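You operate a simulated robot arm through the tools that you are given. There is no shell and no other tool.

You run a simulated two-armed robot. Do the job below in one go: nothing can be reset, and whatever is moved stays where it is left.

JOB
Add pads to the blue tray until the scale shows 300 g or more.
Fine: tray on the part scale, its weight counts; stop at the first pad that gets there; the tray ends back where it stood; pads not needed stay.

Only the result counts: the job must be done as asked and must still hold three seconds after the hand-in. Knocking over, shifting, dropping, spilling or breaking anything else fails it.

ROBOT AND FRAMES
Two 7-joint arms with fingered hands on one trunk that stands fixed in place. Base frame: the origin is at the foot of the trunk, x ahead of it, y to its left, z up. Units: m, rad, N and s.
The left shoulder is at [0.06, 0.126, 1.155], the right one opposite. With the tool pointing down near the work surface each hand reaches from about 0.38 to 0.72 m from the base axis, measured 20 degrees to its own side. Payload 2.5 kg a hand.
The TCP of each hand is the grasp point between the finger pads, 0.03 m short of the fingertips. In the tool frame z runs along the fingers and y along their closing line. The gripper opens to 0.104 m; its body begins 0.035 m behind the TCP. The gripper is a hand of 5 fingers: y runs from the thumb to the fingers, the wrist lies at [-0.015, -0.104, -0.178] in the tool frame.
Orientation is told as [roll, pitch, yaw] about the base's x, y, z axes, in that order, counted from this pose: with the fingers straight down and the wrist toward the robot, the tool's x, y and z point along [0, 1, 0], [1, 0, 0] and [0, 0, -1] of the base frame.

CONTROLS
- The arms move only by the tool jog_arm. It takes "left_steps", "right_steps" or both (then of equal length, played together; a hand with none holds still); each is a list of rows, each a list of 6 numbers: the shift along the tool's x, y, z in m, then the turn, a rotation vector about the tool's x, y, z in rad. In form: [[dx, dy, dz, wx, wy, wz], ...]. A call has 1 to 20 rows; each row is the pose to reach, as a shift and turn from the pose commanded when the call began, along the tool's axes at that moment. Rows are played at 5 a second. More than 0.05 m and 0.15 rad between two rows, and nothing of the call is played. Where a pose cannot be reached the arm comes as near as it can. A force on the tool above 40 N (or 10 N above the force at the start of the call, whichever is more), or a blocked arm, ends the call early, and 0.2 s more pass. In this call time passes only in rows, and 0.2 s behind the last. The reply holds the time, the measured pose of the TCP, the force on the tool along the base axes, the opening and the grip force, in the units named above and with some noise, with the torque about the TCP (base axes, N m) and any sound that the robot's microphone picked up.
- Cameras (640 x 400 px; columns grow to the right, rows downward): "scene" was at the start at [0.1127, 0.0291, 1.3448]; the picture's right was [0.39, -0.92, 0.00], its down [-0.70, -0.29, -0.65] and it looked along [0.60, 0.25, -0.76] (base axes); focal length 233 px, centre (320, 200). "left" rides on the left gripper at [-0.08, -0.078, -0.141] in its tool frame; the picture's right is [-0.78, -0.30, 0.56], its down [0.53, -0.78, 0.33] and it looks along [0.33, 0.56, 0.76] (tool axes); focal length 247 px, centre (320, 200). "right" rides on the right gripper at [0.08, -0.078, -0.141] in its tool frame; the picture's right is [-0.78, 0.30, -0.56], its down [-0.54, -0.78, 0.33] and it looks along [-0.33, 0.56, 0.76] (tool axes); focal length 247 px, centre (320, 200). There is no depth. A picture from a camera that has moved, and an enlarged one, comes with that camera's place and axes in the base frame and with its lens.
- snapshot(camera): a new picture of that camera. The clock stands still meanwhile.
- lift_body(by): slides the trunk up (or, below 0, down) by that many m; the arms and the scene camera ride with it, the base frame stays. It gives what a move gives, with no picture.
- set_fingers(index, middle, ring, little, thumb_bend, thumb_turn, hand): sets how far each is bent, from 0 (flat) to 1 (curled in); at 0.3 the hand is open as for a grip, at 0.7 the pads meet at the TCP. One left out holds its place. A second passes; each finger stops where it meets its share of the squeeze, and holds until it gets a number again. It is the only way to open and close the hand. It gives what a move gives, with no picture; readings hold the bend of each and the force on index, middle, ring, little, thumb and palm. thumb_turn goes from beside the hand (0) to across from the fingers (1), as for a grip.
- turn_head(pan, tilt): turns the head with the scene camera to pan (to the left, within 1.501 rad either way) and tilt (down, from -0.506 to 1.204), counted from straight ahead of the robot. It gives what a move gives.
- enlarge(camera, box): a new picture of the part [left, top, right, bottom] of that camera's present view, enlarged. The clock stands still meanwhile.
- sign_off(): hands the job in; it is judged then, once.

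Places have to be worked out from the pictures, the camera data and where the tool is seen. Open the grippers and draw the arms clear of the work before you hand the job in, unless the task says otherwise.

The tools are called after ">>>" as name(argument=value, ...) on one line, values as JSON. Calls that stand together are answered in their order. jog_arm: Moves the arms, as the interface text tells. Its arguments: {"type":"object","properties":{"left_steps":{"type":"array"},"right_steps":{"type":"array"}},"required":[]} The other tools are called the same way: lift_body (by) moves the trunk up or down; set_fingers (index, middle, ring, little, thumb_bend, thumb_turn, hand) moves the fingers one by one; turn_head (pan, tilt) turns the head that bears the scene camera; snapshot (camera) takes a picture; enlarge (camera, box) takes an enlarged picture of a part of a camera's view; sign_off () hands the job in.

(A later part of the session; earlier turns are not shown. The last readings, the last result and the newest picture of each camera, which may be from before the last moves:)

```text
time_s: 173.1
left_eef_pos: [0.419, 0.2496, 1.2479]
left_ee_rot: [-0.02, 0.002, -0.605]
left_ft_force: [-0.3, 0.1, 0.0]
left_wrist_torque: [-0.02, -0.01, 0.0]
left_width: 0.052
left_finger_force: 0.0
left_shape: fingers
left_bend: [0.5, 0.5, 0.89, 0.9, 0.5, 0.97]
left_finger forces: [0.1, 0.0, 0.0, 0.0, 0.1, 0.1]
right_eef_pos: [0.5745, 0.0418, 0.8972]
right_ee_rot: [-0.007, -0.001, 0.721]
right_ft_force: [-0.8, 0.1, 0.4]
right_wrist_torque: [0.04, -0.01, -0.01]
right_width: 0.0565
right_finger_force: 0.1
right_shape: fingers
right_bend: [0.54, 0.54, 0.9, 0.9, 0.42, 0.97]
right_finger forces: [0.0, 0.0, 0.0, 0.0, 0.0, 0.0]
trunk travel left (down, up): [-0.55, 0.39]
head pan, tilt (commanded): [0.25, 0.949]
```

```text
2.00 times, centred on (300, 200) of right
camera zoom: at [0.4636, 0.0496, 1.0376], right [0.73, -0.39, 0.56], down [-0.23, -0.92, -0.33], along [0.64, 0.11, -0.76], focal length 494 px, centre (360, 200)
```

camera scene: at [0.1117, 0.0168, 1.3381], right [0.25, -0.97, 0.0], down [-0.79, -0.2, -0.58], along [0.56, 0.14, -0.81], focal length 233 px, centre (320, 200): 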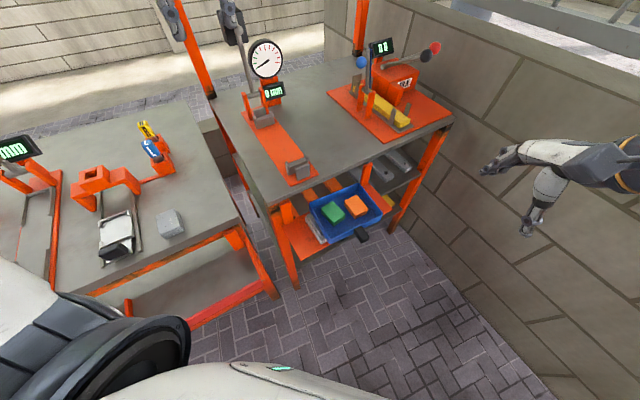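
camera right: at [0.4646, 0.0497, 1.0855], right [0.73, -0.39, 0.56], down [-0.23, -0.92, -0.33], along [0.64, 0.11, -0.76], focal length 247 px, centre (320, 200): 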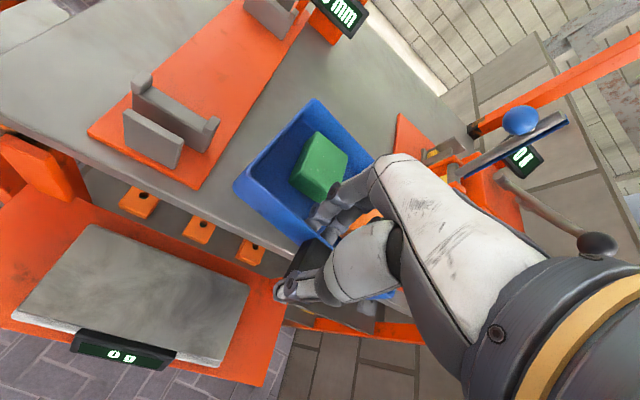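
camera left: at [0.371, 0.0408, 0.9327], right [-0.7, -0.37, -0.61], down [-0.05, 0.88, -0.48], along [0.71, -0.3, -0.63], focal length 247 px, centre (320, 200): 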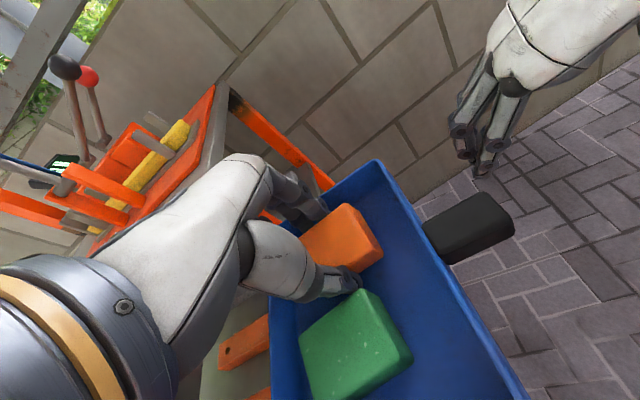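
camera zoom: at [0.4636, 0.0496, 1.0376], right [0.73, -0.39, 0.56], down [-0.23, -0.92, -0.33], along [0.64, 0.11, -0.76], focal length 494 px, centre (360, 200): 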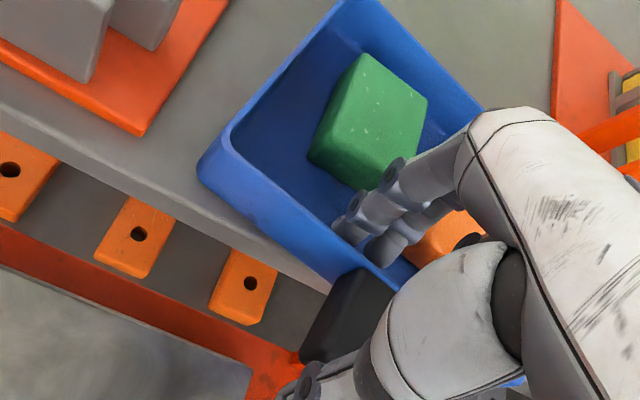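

Released; the tray with both pads stands on the bench. Rising straight out, then swinging the hand to yaw −0.92 for the handle-side grip used for sliding.

>>> jog_arm(right_steps=[[0, 0, -0.015, 0, 0, 0], [0, 0, -0.035, 0, 0, 0], [0, 0, -0.065, 0, 0, 0], [0, 0, -0.1, 0, 0, 0]])

>>> enlarge(camera="scene", box=[280, 80, 440, 200])

>>> jog_arm(right_steps=[[0, 0, 0, 0, 0, 0.137], [0, 0, 0, 0, 0, 0.274], [0, 0, 0, 0, 0, 0.41], [0, 0, 0, 0, 0, 0.547], [0, 0, 0, 0, 0, 0.683], [0, 0, 0, 0, 0, 0.82], [0, 0, 0, 0, 0, 0.957], [0, 0, 0, 0, 0, 1.094], [0, 0, 0, 0, 0, 1.23], [0, 0, 0, 0, 0, 1.367], [0, 0, 0, 0, 0, 1.504], [0, 0, 0, 0, 0, 1.64]])

>>> set_fingers(hand="right", index=0.3, middle=0.3, ring=0.3, little=0.3, thumb_bend=0.3)

>>> enlarge(camera="scene", box=[280, 80, 440, 200])

```text
time_s: 174.1
left_eef_pos: [0.4183, 0.2504, 1.2475]
left_ee_rot: [-0.021, -0.001, -0.605]
left_ft_force: [-0.1, 0.2, 0.1]
left_wrist_torque: [-0.02, 0.03, -0.01]
left_width: 0.0521
left_finger_force: 0.0
left_shape: fingers
left_bend: [0.5, 0.5, 0.89, 0.9, 0.5, 0.97]
left_finger forces: [0.1, 0.0, 0.0, 0.1, 0.1, 0.1]
right_eef_pos: [0.5753, 0.0426, 0.9965]
right_ee_rot: [-0.006, 0.0, 0.72]
right_ft_force: [0.0, -0.1, -0.6]
right_wrist_torque: [0.05, 0.01, 0.02]
right_width: 0.0569
right_finger_force: 0.1
right_shape: fingers
right_bend: [0.54, 0.54, 0.9, 0.9, 0.42, 0.97]
right_finger forces: [0.0, 0.0, 0.0, 0.0, 0.0, 0.0]
trunk travel left (down, up): [-0.55, 0.39]
head pan, tilt (commanded): [0.25, 0.949]
```

```text
3.33 times, centred on (360, 140) of scene
camera zoom: at [0.1114, 0.0169, 1.3381], right [0.25, -0.97, 0.0], down [-0.79, -0.2, -0.58], along [0.56, 0.14, -0.81], focal length 775 px, centre (187, 400)
```

zoom: 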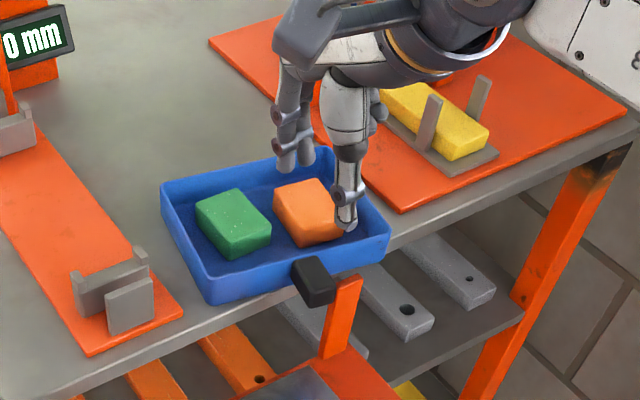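

```text
time_s: 176.7
left_eef_pos: [0.419, 0.2492, 1.248]
left_ee_rot: [-0.021, 0.003, -0.606]
left_ft_force: [0.8, 0.7, -0.6]
left_wrist_torque: [-0.01, -0.01, -0.01]
left_width: 0.0514
left_finger_force: 0.0
left_shape: fingers
left_bend: [0.5, 0.5, 0.89, 0.9, 0.5, 0.97]
left_finger forces: [0.0, 0.0, 0.0, 0.0, 0.0, 0.1]
right_eef_pos: [0.5726, 0.0365, 0.9963]
right_ee_rot: [0.002, -0.005, -0.922]
right_ft_force: [-0.3, 0.6, 0.1]
right_wrist_torque: [-0.01, -0.01, 0.03]
right_width: 0.0568
right_finger_force: 0.0
right_shape: fingers
right_bend: [0.54, 0.54, 0.9, 0.9, 0.42, 0.97]
right_finger forces: [0.0, 0.0, 0.1, 0.1, 0.0, 0.0]
right hand out of reach, approached as far as the arm can: row 12
trunk travel left (down, up): [-0.55, 0.39]
head pan, tilt (commanded): [0.25, 0.949]
```

```text
time_s: 177.7
left_eef_pos: [0.4181, 0.2496, 1.2479]
left_ee_rot: [-0.021, 0.001, -0.606]
left_ft_force: [-0.1, 0.8, 1.0]
left_wrist_torque: [0.02, 0.01, -0.03]
left_width: 0.0518
left_finger_force: 0.0
left_shape: fingers
left_bend: [0.5, 0.5, 0.89, 0.9, 0.5, 0.97]
left_finger forces: [0.1, 0.1, 0.0, 0.0, 0.1, 0.1]
right_eef_pos: [0.5716, 0.0374, 0.9978]
right_ee_rot: [0.002, -0.006, -0.919]
right_ft_force: [-0.6, 0.1, -0.2]
right_wrist_torque: [0.01, 0.02, 0.02]
right_width: 0.1028
right_finger_force: 0.1
right_shape: fingers
right_bend: [0.3, 0.3, 0.3, 0.3, 0.3, 0.97]
right_finger forces: [0.1, 0.0, 0.1, 0.0, 0.0, 0.0]
trunk travel left (down, up): [-0.55, 0.39]
head pan, tilt (commanded): [0.25, 0.949]
```

```text
3.33 times, centred on (360, 140) of scene
camera zoom: at [0.1117, 0.0168, 1.3381], right [0.25, -0.97, 0.0], down [-0.79, -0.2, -0.58], along [0.56, 0.14, -0.81], focal length 775 px, centre (187, 400)
```

zoom: 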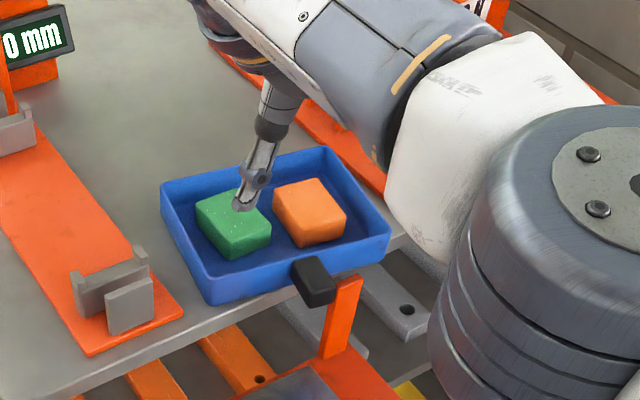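

The tray (now ≈(0.645,0.077), depth axis 35°) needs to move by about (+2.7,+2.7) cm and +0.185 rad to its original spot. Adding the slight lean and checking the handle alignment from the hand camera.

>>> jog_arm(right_steps=[[0, 0, 0, 0, 0.075, 0], [0, 0, 0, 0, 0.15, 0]])

>>> enlarge(camera="right", box=[180, 140, 380, 340])

```text
time_s: 178.3
left_eef_pos: [0.4189, 0.2503, 1.2487]
left_ee_rot: [-0.022, 0.001, -0.605]
left_ft_force: [-0.6, -0.2, 0.5]
left_wrist_torque: [-0.03, 0.05, -0.01]
left_width: 0.0517
left_finger_force: 0.0
left_shape: fingers
left_bend: [0.5, 0.5, 0.89, 0.9, 0.5, 0.97]
left_finger forces: [0.0, 0.1, 0.0, 0.0, 0.0, 0.1]
right_eef_pos: [0.5727, 0.0369, 0.9972]
right_ee_rot: [0.152, -0.008, -0.918]
right_ft_force: [0.1, -0.8, 0.4]
right_wrist_torque: [0.01, 0.02, 0.02]
right_width: 0.1027
right_finger_force: 0.0
right_shape: fingers
right_bend: [0.3, 0.3, 0.3, 0.3, 0.3, 0.97]
right_finger forces: [0.0, 0.0, 0.0, 0.1, 0.0, 0.0]
trunk travel left (down, up): [-0.55, 0.39]
head pan, tilt (commanded): [0.25, 0.949]
```

```text
2.00 times, centred on (280, 240) of right
camera zoom: at [0.5705, 0.1327, 1.1482], right [-0.5, -0.75, 0.43], down [-0.85, 0.33, -0.41], along [0.17, -0.58, -0.8], focal length 494 px, centre (400, 120)
```

zoom: 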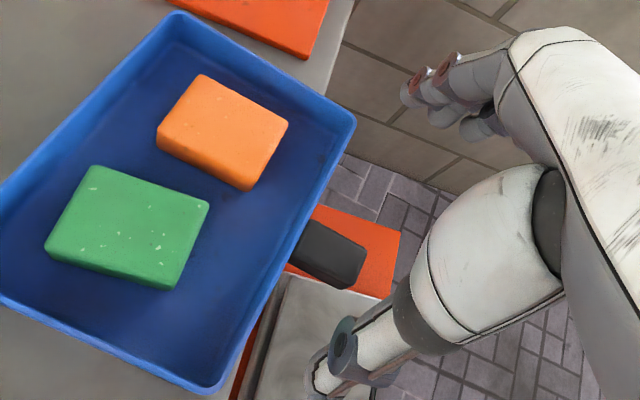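

Handle located in the tool frame; now shifting and descending so the handle sits between thumb and fingers.

>>> jog_arm(right_steps=[[-0.0094, 0.0073, 0.001, 0, 0, 0], [-0.0127, 0.0073, 0.023, 0, 0, 0], [-0.016, 0.0073, 0.045, 0, 0, 0], [-0.0193, 0.0073, 0.067, 0, 0, 0], [-0.0226, 0.0073, 0.089, 0, 0, 0], [-0.0246, 0.0073, 0.1015, 0, 0, 0]])

>>> enlarge(camera="right", box=[220, 140, 420, 360])

```text
time_s: 179.7
left_eef_pos: [0.4182, 0.2514, 1.249]
left_ee_rot: [-0.022, -0.001, -0.605]
left_ft_force: [0.2, -0.1, -1.0]
left_wrist_torque: [0.02, -0.01, 0.02]
left_width: 0.0519
left_finger_force: 0.0
left_shape: fingers
left_bend: [0.5, 0.5, 0.89, 0.9, 0.5, 0.97]
left_finger forces: [0.1, 0.0, 0.0, 0.0, 0.0, 0.0]
right_eef_pos: [0.5701, 0.0261, 0.8917]
right_ee_rot: [0.15, -0.005, -0.921]
right_ft_force: [-0.1, 0.4, 0.4]
right_wrist_torque: [0.02, -0.03, -0.03]
right_width: 0.1031
right_finger_force: 0.1
right_shape: fingers
right_bend: [0.3, 0.3, 0.3, 0.3, 0.3, 0.97]
right_finger forces: [0.1, 0.0, 0.0, 0.0, 0.0, 0.0]
trunk travel left (down, up): [-0.55, 0.39]
head pan, tilt (commanded): [0.25, 0.949]
```

```text
1.82 times, centred on (320, 250) of right
camera zoom: at [0.5688, 0.1218, 1.043], right [-0.5, -0.75, 0.44], down [-0.85, 0.33, -0.41], along [0.17, -0.58, -0.8], focal length 449 px, centre (320, 109)
```

zoom: 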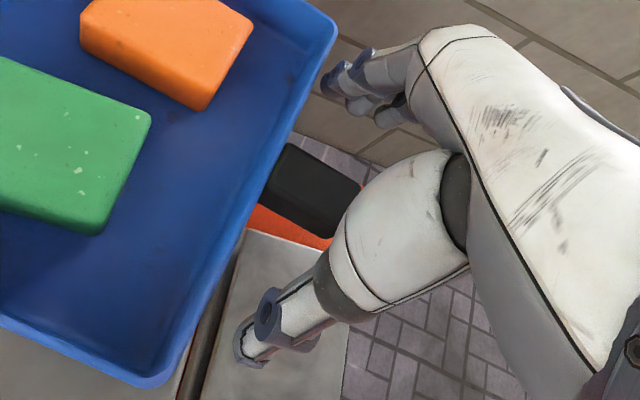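

Handle framed exactly as in the earlier good slide. Closing in stages.

>>> set_fingers(hand="right", index=0.62, middle=0.63, thumb_bend=0.62)

>>> set_fingers(hand="right", index=0.67, middle=0.71, thumb_bend=0.69)

>>> enlarge(camera="right", box=[220, 140, 420, 360])

>>> enlarge(camera="scene", box=[280, 80, 440, 200])

```text
time_s: 180.7
left_eef_pos: [0.418, 0.2504, 1.2479]
left_ee_rot: [-0.022, 0.001, -0.605]
left_ft_force: [-0.6, -0.1, -0.7]
left_wrist_torque: [0.01, 0.0, 0.01]
left_width: 0.0516
left_finger_force: 0.1
left_shape: fingers
left_bend: [0.5, 0.5, 0.89, 0.9, 0.5, 0.97]
left_finger forces: [0.1, 0.1, 0.0, 0.0, 0.0, 0.1]
right_eef_pos: [0.5705, 0.0245, 0.8931]
right_ee_rot: [0.152, -0.006, -0.92]
right_ft_force: [0.6, -0.1, -0.2]
right_wrist_torque: [-0.01, -0.02, 0.0]
right_width: 0.0231
right_finger_force: 1.1
right_shape: fingers
right_bend: [0.61, 0.62, 0.3, 0.3, 0.61, 0.97]
right_finger forces: [0.5, 0.6, 0.1, 0.0, 0.4, 0.0]
trunk travel left (down, up): [-0.55, 0.39]
head pan, tilt (commanded): [0.25, 0.949]
```

```text
time_s: 181.7
left_eef_pos: [0.4194, 0.2499, 1.2475]
left_ee_rot: [-0.021, 0.001, -0.605]
left_ft_force: [0.0, 0.8, 0.7]
left_wrist_torque: [-0.03, -0.04, 0.0]
left_width: 0.0518
left_finger_force: 0.1
left_shape: fingers
left_bend: [0.5, 0.5, 0.89, 0.9, 0.5, 0.97]
left_finger forces: [0.0, 0.1, 0.1, 0.0, 0.2, 0.0]
right_eef_pos: [0.5706, 0.0257, 0.8928]
right_ee_rot: [0.15, -0.006, -0.92]
right_ft_force: [0.4, -0.2, -1.2]
right_wrist_torque: [0.01, 0.0, 0.12]
right_width: 0.0204
right_finger_force: 6.3
right_shape: fingers
right_bend: [0.64, 0.66, 0.3, 0.3, 0.62, 0.97]
right_finger forces: [2.1, 4.4, 0.0, 0.0, 6.7, 0.1]
trunk travel left (down, up): [-0.55, 0.39]
head pan, tilt (commanded): [0.25, 0.949]
```

```text
1.82 times, centred on (320, 250) of right
camera zoom: at [0.5687, 0.122, 1.0431], right [-0.5, -0.75, 0.44], down [-0.85, 0.33, -0.41], along [0.17, -0.58, -0.8], focal length 449 px, centre (320, 109)
```

zoom: 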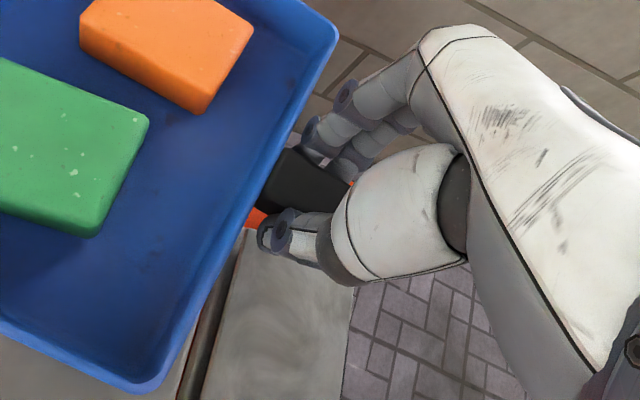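

```text
3.33 times, centred on (360, 140) of scene
camera zoom: at [0.1118, 0.0168, 1.3381], right [0.25, -0.97, 0.0], down [-0.79, -0.2, -0.58], along [0.56, 0.14, -0.81], focal length 775 px, centre (187, 400)
```

zoom: 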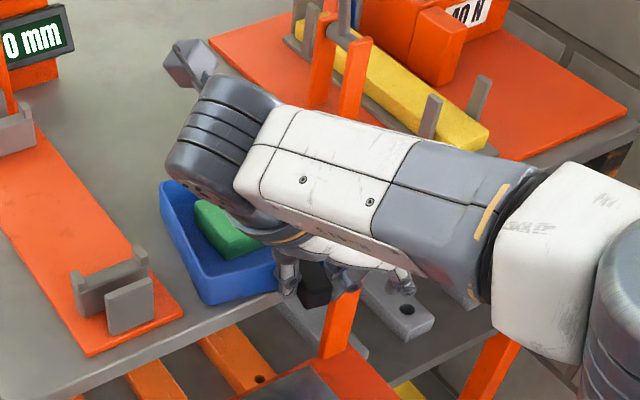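

Firm at ~6 N with no rotation. Sliding the tray slowly toward its original place: (+3.6, +1.5) cm at the handle with +0.185 rad.

>>> jog_arm(right_steps=[[0.0038, 0.001, 0.0006, 0.0028, 0.0001, -0.0183], [0.0076, 0.002, 0.0011, 0.0055, 0.0002, -0.0366], [0.0113, 0.003, 0.0017, 0.0083, 0.0003, -0.0549], [0.0151, 0.004, 0.0023, 0.011, 0.0004, -0.0732], [0.0189, 0.005, 0.0029, 0.0138, 0.0006, -0.0915], [0.0227, 0.0059, 0.0034, 0.0166, 0.0007, -0.1097], [0.0265, 0.0069, 0.004, 0.0193, 0.0008, -0.128], [0.0302, 0.0079, 0.0046, 0.0221, 0.0009, -0.1463], [0.034, 0.0089, 0.0051, 0.0248, 0.001, -0.1646], [0.0378, 0.0099, 0.0057, 0.0276, 0.0011, -0.1829]])

>>> enlarge(camera="right", box=[220, 140, 420, 360])

>>> enlarge(camera="scene", box=[280, 80, 440, 200])

```text
time_s: 183.9
left_eef_pos: [0.4193, 0.2494, 1.2498]
left_ee_rot: [-0.02, 0.002, -0.606]
left_ft_force: [0.6, -0.4, 0.2]
left_wrist_torque: [-0.01, -0.01, 0.01]
left_width: 0.0519
left_finger_force: 0.0
left_shape: fingers
left_bend: [0.5, 0.5, 0.89, 0.9, 0.5, 0.97]
left_finger forces: [0.1, 0.0, 0.0, 0.0, 0.0, 0.1]
right_eef_pos: [0.6063, 0.041, 0.8923]
right_ee_rot: [0.15, -0.008, -0.735]
right_ft_force: [0.6, 0.2, 0.5]
right_wrist_torque: [0.0, 0.01, -0.01]
right_width: 0.0204
right_finger_force: 6.4
right_shape: fingers
right_bend: [0.64, 0.67, 0.3, 0.3, 0.62, 0.96]
right_finger forces: [3.3, 3.3, 0.0, 0.0, 6.5, 0.0]
trunk travel left (down, up): [-0.55, 0.39]
head pan, tilt (commanded): [0.25, 0.949]
```

```text
1.82 times, centred on (320, 250) of right
camera zoom: at [0.587, 0.1347, 1.0439], right [-0.35, -0.83, 0.44], down [-0.9, 0.16, -0.41], along [0.27, -0.54, -0.8], focal length 449 px, centre (320, 109)
```

zoom: 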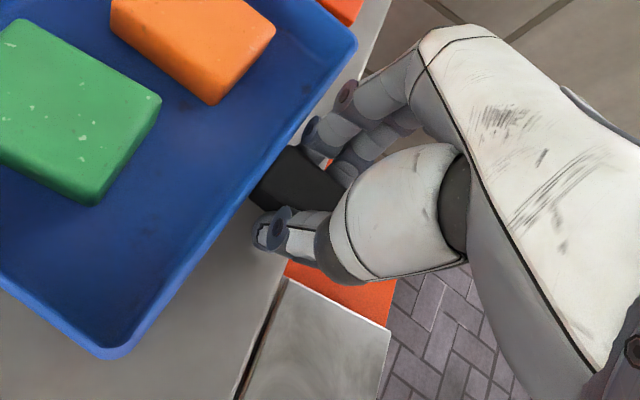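

```text
3.33 times, centred on (360, 140) of scene
camera zoom: at [0.1118, 0.0168, 1.3381], right [0.25, -0.97, 0.0], down [-0.79, -0.2, -0.58], along [0.56, 0.14, -0.81], focal length 775 px, centre (187, 400)
```

zoom: 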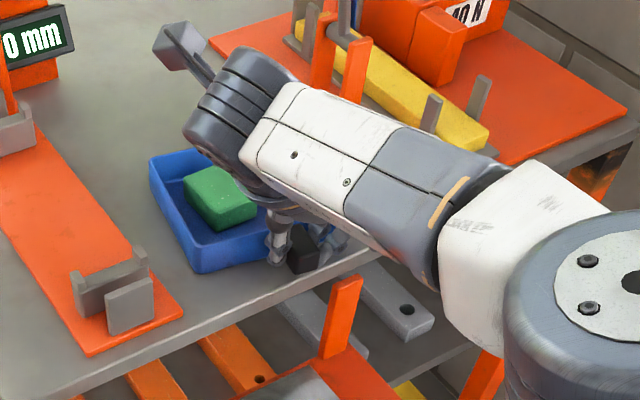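

The tray translated as planned but lagged in rotation (still ≈34°). I'll keep the handle where it is and over-rotate the hand +0.2 rad so the tray follows.

>>> jog_arm(right_steps=[[0, 0, 0, 0.0037, 0.0002, -0.0247], [0, 0, 0, 0.0075, 0.0004, -0.0494], [0, 0, 0, 0.0112, 0.0006, -0.0742], [0, 0, 0, 0.0149, 0.0008, -0.0989], [0, 0, 0, 0.0187, 0.001, -0.1236], [0, 0, 0, 0.0224, 0.0012, -0.1483], [0, 0, 0, 0.0261, 0.0014, -0.173], [0, 0, 0, 0.0299, 0.0016, -0.1978]])

>>> enlarge(camera="right", box=[220, 140, 420, 360])

>>> enlarge(camera="scene", box=[280, 80, 440, 200])

```text
time_s: 185.7
left_eef_pos: [0.4177, 0.2501, 1.2481]
left_ee_rot: [-0.02, 0.001, -0.606]
left_ft_force: [-0.2, 0.5, 0.5]
left_wrist_torque: [0.03, 0.0, 0.02]
left_width: 0.0519
left_finger_force: 0.0
left_shape: fingers
left_bend: [0.5, 0.5, 0.89, 0.9, 0.5, 0.97]
left_finger forces: [0.0, 0.0, 0.0, 0.0, 0.1, 0.0]
right_eef_pos: [0.6068, 0.0419, 0.8926]
right_ee_rot: [0.148, -0.006, -0.535]
right_ft_force: [0.9, -1.0, -0.2]
right_wrist_torque: [-0.03, -0.01, -0.12]
right_width: 0.0206
right_finger_force: 6.7
right_shape: fingers
right_bend: [0.63, 0.68, 0.3, 0.3, 0.63, 0.95]
right_finger forces: [5.6, 2.1, 0.1, 0.0, 7.0, 0.0]
trunk travel left (down, up): [-0.55, 0.39]
head pan, tilt (commanded): [0.25, 0.949]
```

```text
1.82 times, centred on (320, 250) of right
camera zoom: at [0.5684, 0.1294, 1.0436], right [-0.18, -0.88, 0.44], down [-0.91, -0.02, -0.41], along [0.37, -0.47, -0.8], focal length 449 px, centre (320, 109)
```

zoom: 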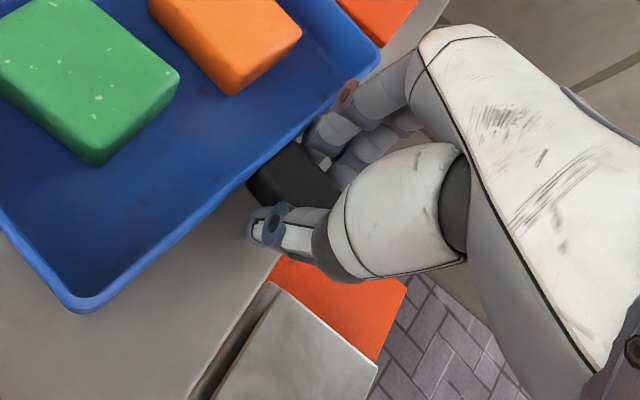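

```text
3.33 times, centred on (360, 140) of scene
camera zoom: at [0.1118, 0.0167, 1.3381], right [0.25, -0.97, 0.0], down [-0.79, -0.2, -0.58], along [0.56, 0.14, -0.81], focal length 775 px, centre (187, 400)
```

zoom: 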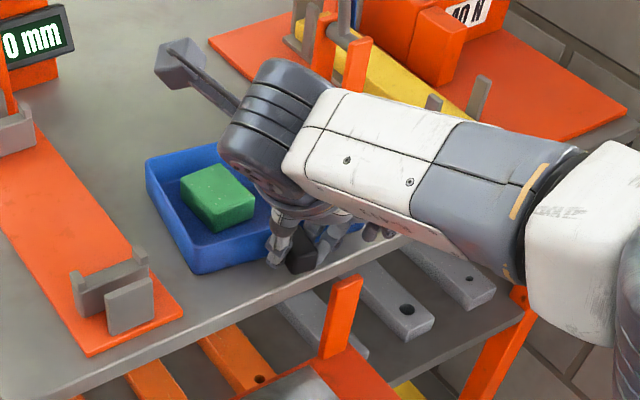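

The bench friction of the loaded tray resists rotation at this squeeze. I'll increase the squeeze moderately and see how the tray responds.

>>> set_fingers(hand="right", index=0.72, middle=0.85, thumb_bend=0.8)

>>> enlarge(camera="scene", box=[280, 80, 440, 200])

>>> enlarge(camera="right", box=[220, 140, 420, 360])

```text
time_s: 186.7
left_eef_pos: [0.4198, 0.2504, 1.248]
left_ee_rot: [-0.02, 0.002, -0.605]
left_ft_force: [0.2, 0.7, -0.3]
left_wrist_torque: [-0.02, -0.03, -0.03]
left_width: 0.052
left_finger_force: 0.0
left_shape: fingers
left_bend: [0.5, 0.5, 0.89, 0.9, 0.5, 0.97]
left_finger forces: [0.0, 0.0, 0.0, 0.0, 0.0, 0.0]
right_eef_pos: [0.606, 0.0417, 0.8924]
right_ee_rot: [0.151, -0.009, -0.535]
right_ft_force: [-0.1, -0.1, 0.3]
right_wrist_torque: [0.01, 0.01, 0.12]
right_width: 0.0193
right_finger_force: 19.7
right_shape: fingers
right_bend: [0.62, 0.72, 0.3, 0.3, 0.63, 0.94]
right_finger forces: [9.2, 10.7, 0.0, 0.0, 20.2, 0.1]
trunk travel left (down, up): [-0.55, 0.39]
head pan, tilt (commanded): [0.25, 0.949]
```

```text
3.33 times, centred on (360, 140) of scene
camera zoom: at [0.1117, 0.0169, 1.3381], right [0.25, -0.97, 0.0], down [-0.79, -0.2, -0.58], along [0.56, 0.14, -0.81], focal length 775 px, centre (187, 400)
```

zoom: 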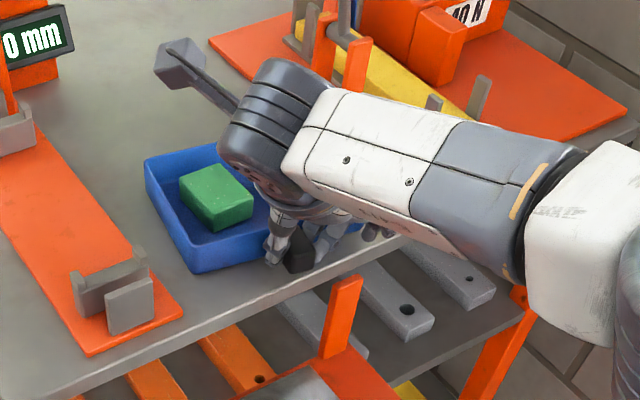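

```text
1.82 times, centred on (320, 250) of right
camera zoom: at [0.5682, 0.1298, 1.0438], right [-0.18, -0.88, 0.44], down [-0.91, -0.02, -0.41], along [0.37, -0.47, -0.8], focal length 449 px, centre (320, 109)
```

zoom: 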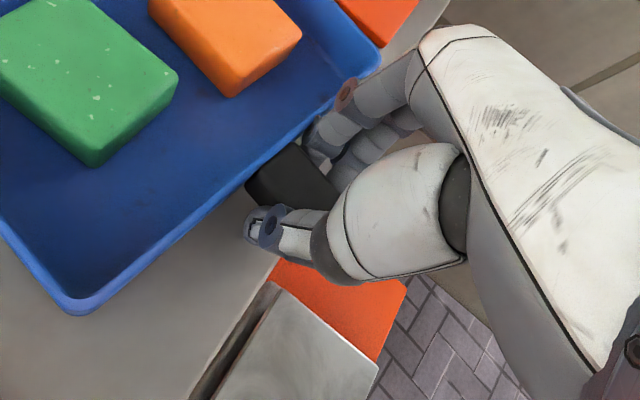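

Balanced at 20 N without moving the tray. Now rotating the hand another +0.2 rad at this squeeze.

>>> jog_arm(right_steps=[[0, 0, 0, 0.0037, 0.0002, -0.0247], [0, 0, 0, 0.0075, 0.0004, -0.0494], [0, 0, 0, 0.0112, 0.0006, -0.0742], [0, 0, 0, 0.0149, 0.0008, -0.0989], [0, 0, 0, 0.0187, 0.001, -0.1236], [0, 0, 0, 0.0224, 0.0012, -0.1483], [0, 0, 0, 0.0261, 0.0014, -0.173], [0, 0, 0, 0.0299, 0.0016, -0.1978]])

>>> enlarge(camera="scene", box=[280, 80, 440, 200])

>>> enlarge(camera="right", box=[220, 140, 420, 360])

```text
time_s: 188.5
left_eef_pos: [0.419, 0.2491, 1.2478]
left_ee_rot: [-0.022, 0.002, -0.605]
left_ft_force: [-0.1, -0.3, 0.1]
left_wrist_torque: [0.02, 0.02, -0.01]
left_width: 0.0517
left_finger_force: 0.1
left_shape: fingers
left_bend: [0.5, 0.5, 0.89, 0.9, 0.5, 0.97]
left_finger forces: [0.1, 0.0, 0.0, 0.0, 0.0, 0.0]
right_eef_pos: [0.6071, 0.0414, 0.8938]
right_ee_rot: [0.149, -0.007, -0.334]
right_ft_force: [1.1, -0.5, -0.8]
right_wrist_torque: [0.05, -0.22, -0.25]
right_width: 0.019
right_finger_force: 23.1
right_shape: fingers
right_bend: [0.61, 0.72, 0.3, 0.3, 0.66, 0.92]
right_finger forces: [20.3, 7.5, 0.0, 0.0, 19.1, 0.1]
trunk travel left (down, up): [-0.55, 0.39]
head pan, tilt (commanded): [0.25, 0.949]
```

```text
3.33 times, centred on (360, 140) of scene
camera zoom: at [0.1117, 0.0167, 1.3381], right [0.25, -0.97, 0.0], down [-0.79, -0.2, -0.58], along [0.56, 0.14, -0.81], focal length 775 px, centre (187, 400)
```

zoom: 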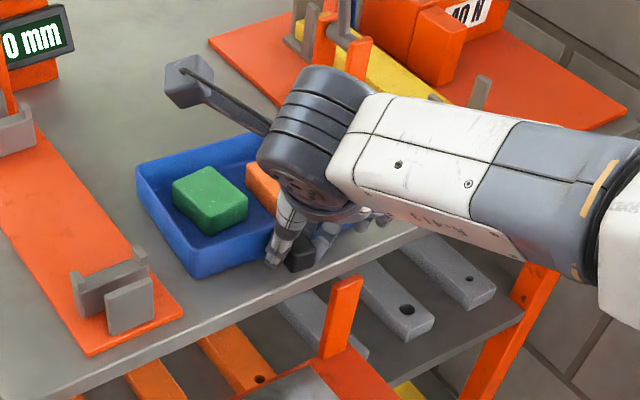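

```text
1.82 times, centred on (320, 250) of right
camera zoom: at [0.5507, 0.1197, 1.0443], right [0.0, -0.9, 0.44], down [-0.89, -0.2, -0.41], along [0.46, -0.39, -0.8], focal length 449 px, centre (320, 109)
```

zoom: 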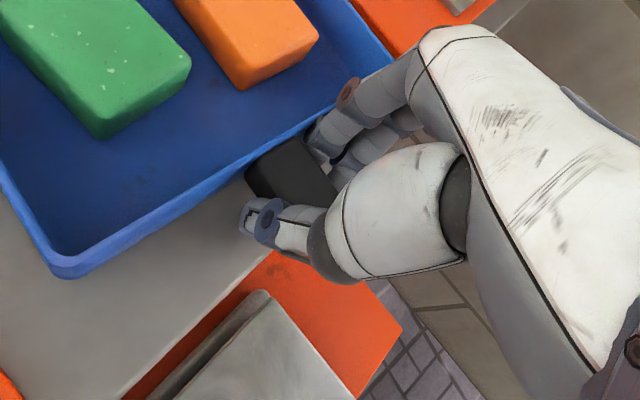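

The tray is now following (≈37°). Continuing the rotation another +0.2 rad.

>>> jog_arm(right_steps=[[0, 0, 0, 0.0037, 0.0002, -0.0247], [0, 0, 0, 0.0075, 0.0004, -0.0494], [0, 0, 0, 0.0112, 0.0006, -0.0742], [0, 0, 0, 0.0149, 0.0008, -0.0989], [0, 0, 0, 0.0187, 0.001, -0.1236], [0, 0, 0, 0.0224, 0.0012, -0.1483], [0, 0, 0, 0.0261, 0.0014, -0.173], [0, 0, 0, 0.0299, 0.0016, -0.1978]])

>>> enlarge(camera="scene", box=[280, 80, 440, 200])

>>> enlarge(camera="right", box=[220, 140, 420, 360])

```text
time_s: 190.3
left_eef_pos: [0.4186, 0.2512, 1.2476]
left_ee_rot: [-0.022, 0.003, -0.605]
left_ft_force: [0.2, -0.4, 0.1]
left_wrist_torque: [-0.02, 0.0, 0.0]
left_width: 0.0519
left_finger_force: 0.0
left_shape: fingers
left_bend: [0.5, 0.5, 0.89, 0.9, 0.5, 0.97]
left_finger forces: [0.0, 0.0, 0.0, 0.0, 0.0, 0.0]
right_eef_pos: [0.6059, 0.0407, 0.8921]
right_ee_rot: [0.151, -0.007, -0.134]
right_ft_force: [0.3, -1.2, 1.5]
right_wrist_torque: [0.11, -0.21, -0.24]
right_width: 0.0193
right_finger_force: 24.6
right_shape: fingers
right_bend: [0.61, 0.73, 0.3, 0.3, 0.66, 0.92]
right_finger forces: [21.2, 7.8, 0.0, 0.0, 19.1, 0.0]
trunk travel left (down, up): [-0.55, 0.39]
head pan, tilt (commanded): [0.25, 0.949]
```

```text
3.33 times, centred on (360, 140) of scene
camera zoom: at [0.1117, 0.0167, 1.3381], right [0.25, -0.97, 0.0], down [-0.79, -0.2, -0.58], along [0.56, 0.14, -0.81], focal length 775 px, centre (187, 400)
```

zoom: 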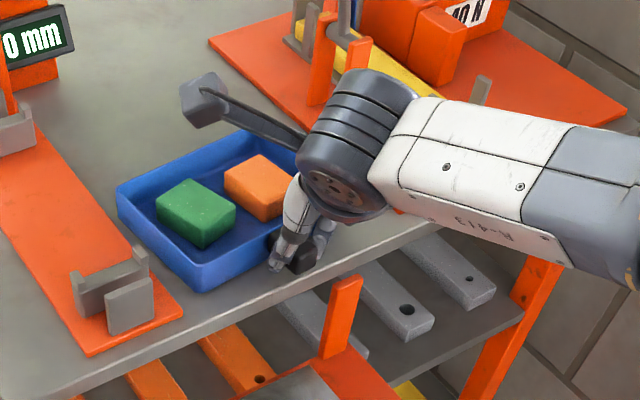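

```text
1.82 times, centred on (320, 250) of right
camera zoom: at [0.5357, 0.1071, 1.0437], right [0.18, -0.88, 0.44], down [-0.83, -0.37, -0.41], along [0.53, -0.29, -0.8], focal length 449 px, centre (320, 109)
```

zoom: 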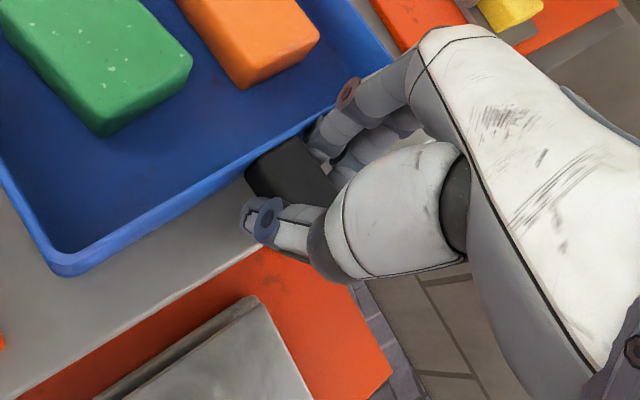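

Now ≈48.8°, slightly past the original 45.8°, with the handle ~9 mm left of target. Correcting: shift (+5, −8 mm) and rotate −0.06 rad.

>>> jog_arm(right_steps=[[-0.0017, 0.0016, -0.0003, -0.0023, -0.0001, 0.0148], [-0.0034, 0.0032, -0.0005, -0.0045, -0.0002, 0.0297], [-0.005, 0.0048, -0.0008, -0.0068, -0.0003, 0.0445], [-0.0067, 0.0064, -0.001, -0.009, -0.0004, 0.0593]])

>>> enlarge(camera="scene", box=[280, 80, 440, 200])

```text
time_s: 191.3
left_eef_pos: [0.4193, 0.2508, 1.2473]
left_ee_rot: [-0.02, 0.001, -0.605]
left_ft_force: [-0.3, -0.1, -0.1]
left_wrist_torque: [0.01, 0.02, -0.03]
left_width: 0.0519
left_finger_force: 0.1
left_shape: fingers
left_bend: [0.5, 0.5, 0.89, 0.9, 0.5, 0.97]
left_finger forces: [0.0, 0.0, 0.0, 0.1, 0.1, 0.1]
right_eef_pos: [0.6114, 0.0334, 0.8928]
right_ee_rot: [0.15, -0.006, -0.195]
right_ft_force: [-1.1, 0.4, -0.7]
right_wrist_torque: [0.04, -0.02, 0.11]
right_width: 0.019
right_finger_force: 21.0
right_shape: fingers
right_bend: [0.61, 0.72, 0.3, 0.3, 0.66, 0.93]
right_finger forces: [10.8, 11.2, 0.0, 0.0, 20.5, 0.1]
trunk travel left (down, up): [-0.55, 0.39]
head pan, tilt (commanded): [0.25, 0.949]
```

```text
3.33 times, centred on (360, 140) of scene
camera zoom: at [0.1117, 0.0169, 1.3381], right [0.25, -0.97, 0.0], down [-0.79, -0.2, -0.58], along [0.56, 0.14, -0.81], focal length 775 px, centre (187, 400)
```

zoom: 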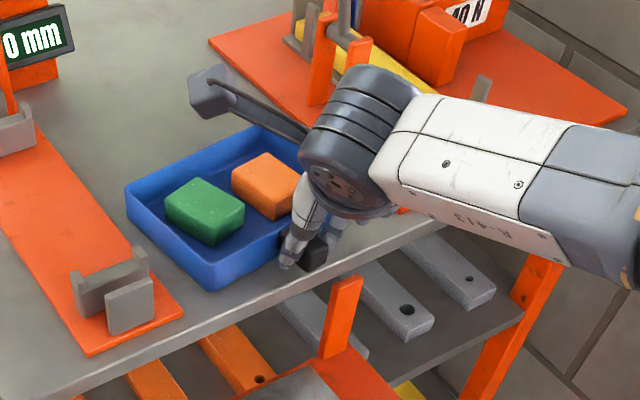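

Handle is now at its spot; heading is ≈50°, so rotate back about 4°: turning the hand −0.12 rad (allowing for lag).

>>> jog_arm(right_steps=[[0.001, 0.001, 0, -0.0045, -0.0002, 0.0297], [0.001, 0.002, 0, -0.009, -0.0004, 0.0593], [0.001, 0.003, 0, -0.0135, -0.0006, 0.089], [0.001, 0.003, 0, -0.018, -0.0008, 0.1186]])

>>> enlarge(camera="scene", box=[280, 80, 440, 200])

```text
time_s: 192.3
left_eef_pos: [0.4187, 0.2501, 1.2488]
left_ee_rot: [-0.02, -0.001, -0.605]
left_ft_force: [0.7, 0.0, -0.1]
left_wrist_torque: [-0.02, 0.0, -0.01]
left_width: 0.0516
left_finger_force: 0.0
left_shape: fingers
left_bend: [0.5, 0.5, 0.89, 0.9, 0.5, 0.97]
left_finger forces: [0.1, 0.0, 0.0, 0.1, 0.1, 0.0]
right_eef_pos: [0.615, 0.0343, 0.8935]
right_ee_rot: [0.152, -0.008, -0.314]
right_ft_force: [-0.3, 1.3, -1.3]
right_wrist_torque: [0.06, -0.01, 0.14]
right_width: 0.0189
right_finger_force: 21.0
right_shape: fingers
right_bend: [0.61, 0.72, 0.3, 0.3, 0.66, 0.93]
right_finger forces: [10.5, 11.4, 0.0, 0.0, 20.7, 0.1]
trunk travel left (down, up): [-0.55, 0.39]
head pan, tilt (commanded): [0.25, 0.949]
```

```text
3.33 times, centred on (360, 140) of scene
camera zoom: at [0.1117, 0.0169, 1.3381], right [0.25, -0.97, 0.0], down [-0.79, -0.2, -0.58], along [0.56, 0.14, -0.81], focal length 775 px, centre (187, 400)
```

zoom: 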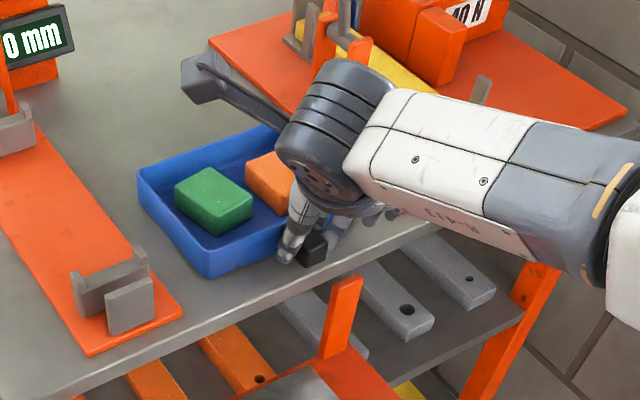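

Very close now. I'll take the same zoom box as at the start ([270,90,430,190]) for a direct comparison with the original picture.

>>> enlarge(camera="scene", box=[270, 90, 430, 190])

```text
4.00 times, centred on (350, 140) of scene
camera zoom: at [0.1117, 0.0169, 1.3381], right [0.25, -0.97, 0.0], down [-0.79, -0.2, -0.58], along [0.56, 0.14, -0.81], focal length 930 px, centre (200, 440)
```

zoom: 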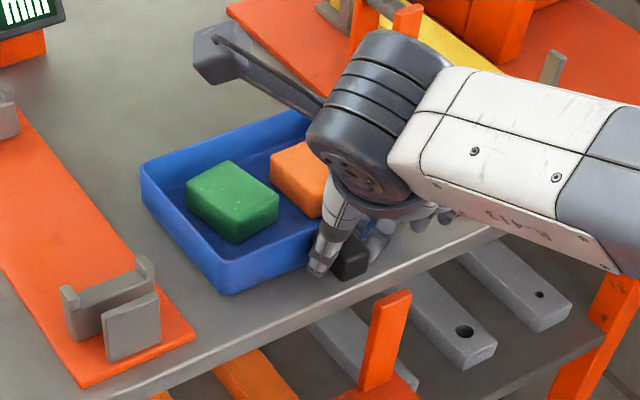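

The overlay matches the original within a few millimetres. Releasing with only a small opening so the index doesn't nudge the tray wall.

>>> set_fingers(hand="right", index=0.6, middle=0.62, thumb_bend=0.6)

>>> enlarge(camera="scene", box=[270, 90, 430, 190])

>>> enlarge(camera="right", box=[220, 140, 420, 360])

```text
time_s: 193.3
left_eef_pos: [0.4189, 0.2498, 1.2482]
left_ee_rot: [-0.022, 0.001, -0.607]
left_ft_force: [0.5, 0.3, 0.2]
left_wrist_torque: [0.01, 0.0, -0.04]
left_width: 0.0518
left_finger_force: 0.0
left_shape: fingers
left_bend: [0.5, 0.5, 0.89, 0.9, 0.5, 0.97]
left_finger forces: [0.1, 0.0, 0.0, 0.1, 0.1, 0.0]
right_eef_pos: [0.6158, 0.0335, 0.8937]
right_ee_rot: [0.151, -0.007, -0.314]
right_ft_force: [0.2, -0.7, -1.3]
right_wrist_torque: [0.02, 0.01, -0.04]
right_width: 0.0266
right_finger_force: 1.5
right_shape: fingers
right_bend: [0.6, 0.62, 0.3, 0.3, 0.6, 0.97]
right_finger forces: [1.4, 0.0, 0.0, 0.0, 0.7, 0.0]
trunk travel left (down, up): [-0.55, 0.39]
head pan, tilt (commanded): [0.25, 0.949]
```

```text
4.00 times, centred on (350, 140) of scene
camera zoom: at [0.1117, 0.0168, 1.3381], right [0.25, -0.97, 0.0], down [-0.79, -0.2, -0.58], along [0.56, 0.14, -0.81], focal length 930 px, centre (200, 440)
```

zoom: 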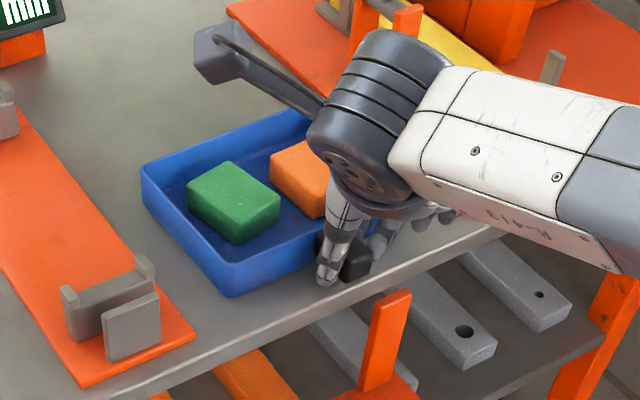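

```text
1.82 times, centred on (320, 250) of right
camera zoom: at [0.5581, 0.111, 1.0445], right [0.01, -0.9, 0.44], down [-0.88, -0.22, -0.41], along [0.47, -0.38, -0.8], focal length 449 px, centre (320, 109)
```

zoom: 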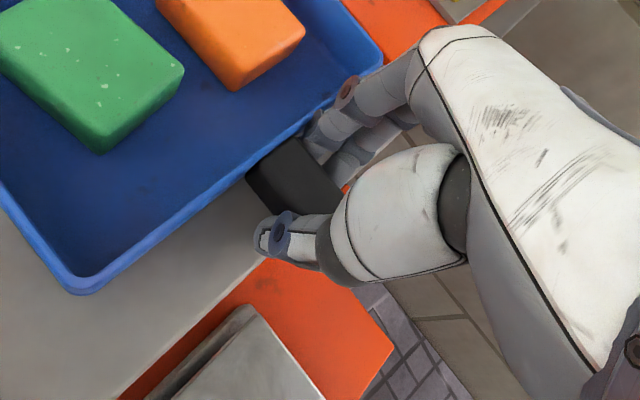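

Tray unchanged. The index still touches lightly; I'll ease the thumb, turn the hand back toward the handle's own direction, and then retract upward.

>>> set_fingers(hand="right", index=0.585, middle=0.58, thumb_bend=0.56)

>>> jog_arm(right_steps=[[-0.001, 0, 0, -0.0075, -0.0003, 0.0494], [-0.002, 0, 0, -0.015, -0.0007, 0.0989], [-0.003, 0, 0, -0.0225, -0.001, 0.1483], [-0.004, 0, 0, -0.03, -0.0014, 0.1978]])

>>> enlarge(camera="scene", box=[270, 90, 430, 190])

>>> enlarge(camera="right", box=[220, 140, 420, 360])

```text
time_s: 194.3
left_eef_pos: [0.419, 0.2502, 1.2479]
left_ee_rot: [-0.022, 0.0, -0.607]
left_ft_force: [0.6, -0.8, 0.4]
left_wrist_torque: [0.02, 0.01, -0.01]
left_width: 0.0517
left_finger_force: 0.0
left_shape: fingers
left_bend: [0.5, 0.5, 0.89, 0.9, 0.5, 0.97]
left_finger forces: [0.1, 0.0, 0.1, 0.0, 0.1, 0.0]
right_eef_pos: [0.615, 0.0339, 0.8925]
right_ee_rot: [0.153, -0.009, -0.313]
right_ft_force: [-1.2, -0.9, -0.3]
right_wrist_torque: [-0.02, 0.03, -0.02]
right_width: 0.0324
right_finger_force: 0.8
right_shape: fingers
right_bend: [0.59, 0.57, 0.3, 0.3, 0.56, 0.97]
right_finger forces: [1.0, 0.0, 0.0, 0.0, 0.0, 0.1]
trunk travel left (down, up): [-0.55, 0.39]
head pan, tilt (commanded): [0.25, 0.949]
```

```text
time_s: 195.3
left_eef_pos: [0.418, 0.2501, 1.2489]
left_ee_rot: [-0.022, 0.001, -0.606]
left_ft_force: [-0.2, 0.1, 0.1]
left_wrist_torque: [0.01, -0.02, 0.01]
left_width: 0.0516
left_finger_force: 0.1
left_shape: fingers
left_bend: [0.5, 0.5, 0.89, 0.9, 0.5, 0.97]
left_finger forces: [0.0, 0.1, 0.1, 0.0, 0.0, 0.1]
right_eef_pos: [0.614, 0.0308, 0.893]
right_ee_rot: [0.151, -0.007, -0.517]
right_ft_force: [-0.1, -0.7, 0.2]
right_wrist_torque: [0.0, 0.02, -0.01]
right_width: 0.0335
right_finger_force: 0.1
right_shape: fingers
right_bend: [0.58, 0.57, 0.3, 0.3, 0.56, 0.97]
right_finger forces: [0.2, 0.1, 0.0, 0.0, 0.0, 0.1]
trunk travel left (down, up): [-0.55, 0.39]
head pan, tilt (commanded): [0.25, 0.949]
```

```text
4.00 times, centred on (350, 140) of scene
camera zoom: at [0.1117, 0.0168, 1.3381], right [0.25, -0.97, 0.0], down [-0.79, -0.2, -0.58], along [0.56, 0.14, -0.81], focal length 930 px, centre (200, 440)
```

zoom: 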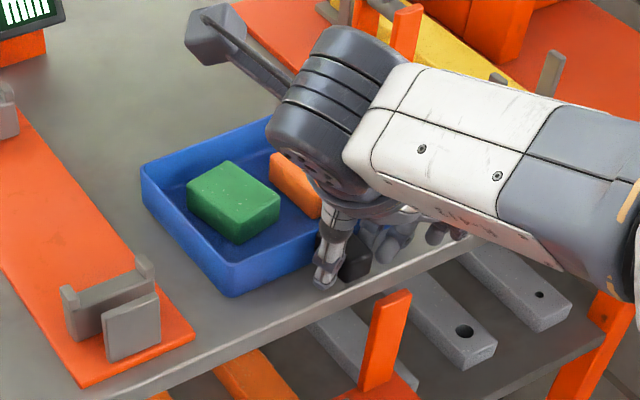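

```text
1.82 times, centred on (320, 250) of right
camera zoom: at [0.5738, 0.118, 1.0436], right [-0.17, -0.88, 0.44], down [-0.91, -0.03, -0.41], along [0.38, -0.46, -0.8], focal length 449 px, centre (320, 109)
```

zoom: 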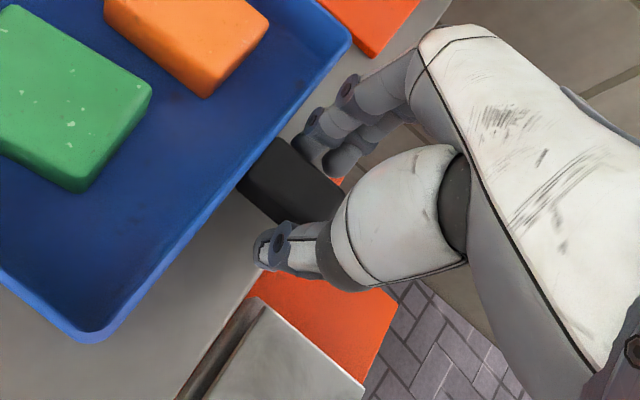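

All contacts are free and the tray stayed put. Retracting the hand straight up along its fingers.

>>> jog_arm(right_steps=[[-0.002, 0, -0.012, 0, 0, 0], [-0.003, 0, -0.03, 0, 0, 0], [-0.003, 0, -0.055, 0, 0, 0], [-0.003, 0, -0.085, 0, 0, 0], [-0.003, 0, -0.115, 0, 0, 0]])

>>> jog_arm(right_steps=[[-0.03, -0.02, -0.01, 0, 0, 0], [-0.06, -0.045, -0.015, 0, 0, 0], [-0.095, -0.07, -0.02, 0, 0, 0], [-0.13, -0.09, -0.02, 0, 0, 0], [-0.165, -0.11, -0.02, 0, 0, 0], [-0.2, -0.13, -0.02, 0, 0, 0]])

>>> enlarge(camera="scene", box=[270, 90, 430, 190])

>>> snapshot(camera="scene")

```text
time_s: 196.5
left_eef_pos: [0.4183, 0.25, 1.2483]
left_ee_rot: [-0.02, 0.0, -0.605]
left_ft_force: [-0.2, 0.2, -0.1]
left_wrist_torque: [0.01, -0.03, 0.0]
left_width: 0.0518
left_finger_force: 0.0
left_shape: fingers
left_bend: [0.5, 0.5, 0.89, 0.9, 0.5, 0.97]
left_finger forces: [0.0, 0.0, 0.1, 0.0, 0.0, 0.0]
right_eef_pos: [0.6021, 0.0139, 1.0078]
right_ee_rot: [0.15, -0.006, -0.515]
right_ft_force: [0.7, -0.7, -1.2]
right_wrist_torque: [-0.01, -0.01, -0.01]
right_width: 0.0336
right_finger_force: 0.0
right_shape: fingers
right_bend: [0.58, 0.57, 0.3, 0.3, 0.56, 0.97]
right_finger forces: [0.0, 0.0, 0.0, 0.1, 0.0, 0.1]
trunk travel left (down, up): [-0.55, 0.39]
head pan, tilt (commanded): [0.25, 0.949]
```

```text
time_s: 197.9
left_eef_pos: [0.4187, 0.2495, 1.2493]
left_ee_rot: [-0.022, -0.001, -0.605]
left_ft_force: [-1.0, -0.9, -0.2]
left_wrist_torque: [-0.03, 0.03, 0.01]
left_width: 0.0517
left_finger_force: 0.0
left_shape: fingers
left_bend: [0.5, 0.5, 0.89, 0.9, 0.5, 0.97]
left_finger forces: [0.1, 0.0, 0.0, 0.1, 0.0, 0.0]
right_eef_pos: [0.3908, -0.0982, 0.9933]
right_ee_rot: [0.154, -0.006, -0.516]
right_ft_force: [-0.1, 0.1, -0.6]
right_wrist_torque: [0.0, 0.01, 0.03]
right_width: 0.0336
right_finger_force: 0.1
right_shape: fingers
right_bend: [0.58, 0.57, 0.3, 0.3, 0.56, 0.97]
right_finger forces: [0.0, 0.0, 0.1, 0.0, 0.1, 0.0]
trunk travel left (down, up): [-0.55, 0.39]
head pan, tilt (commanded): [0.25, 0.949]
```

```text
4.00 times, centred on (350, 140) of scene
camera zoom: at [0.1114, 0.0165, 1.3381], right [0.25, -0.97, 0.0], down [-0.79, -0.2, -0.58], along [0.56, 0.14, -0.81], focal length 930 px, centre (200, 440)
```

zoom: 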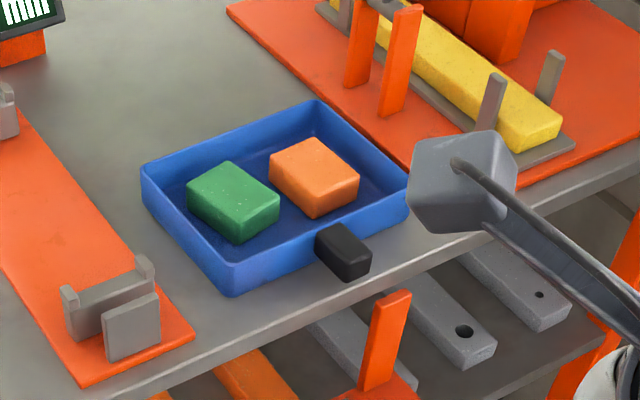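

```text
taken
camera scene: at [0.1114, 0.0165, 1.3381], right [0.25, -0.97, 0.0], down [-0.79, -0.2, -0.58], along [0.56, 0.14, -0.81], focal length 233 px, centre (320, 200)
```

scene: 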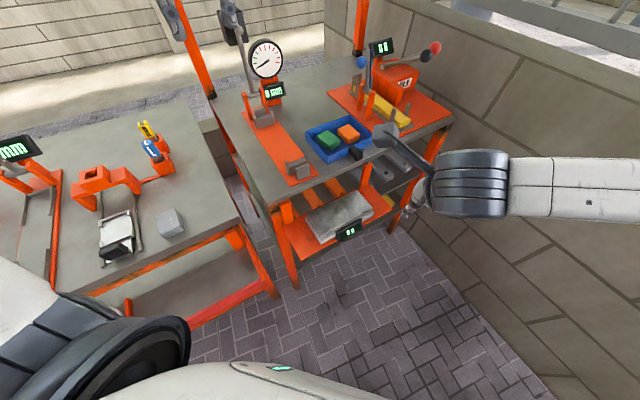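

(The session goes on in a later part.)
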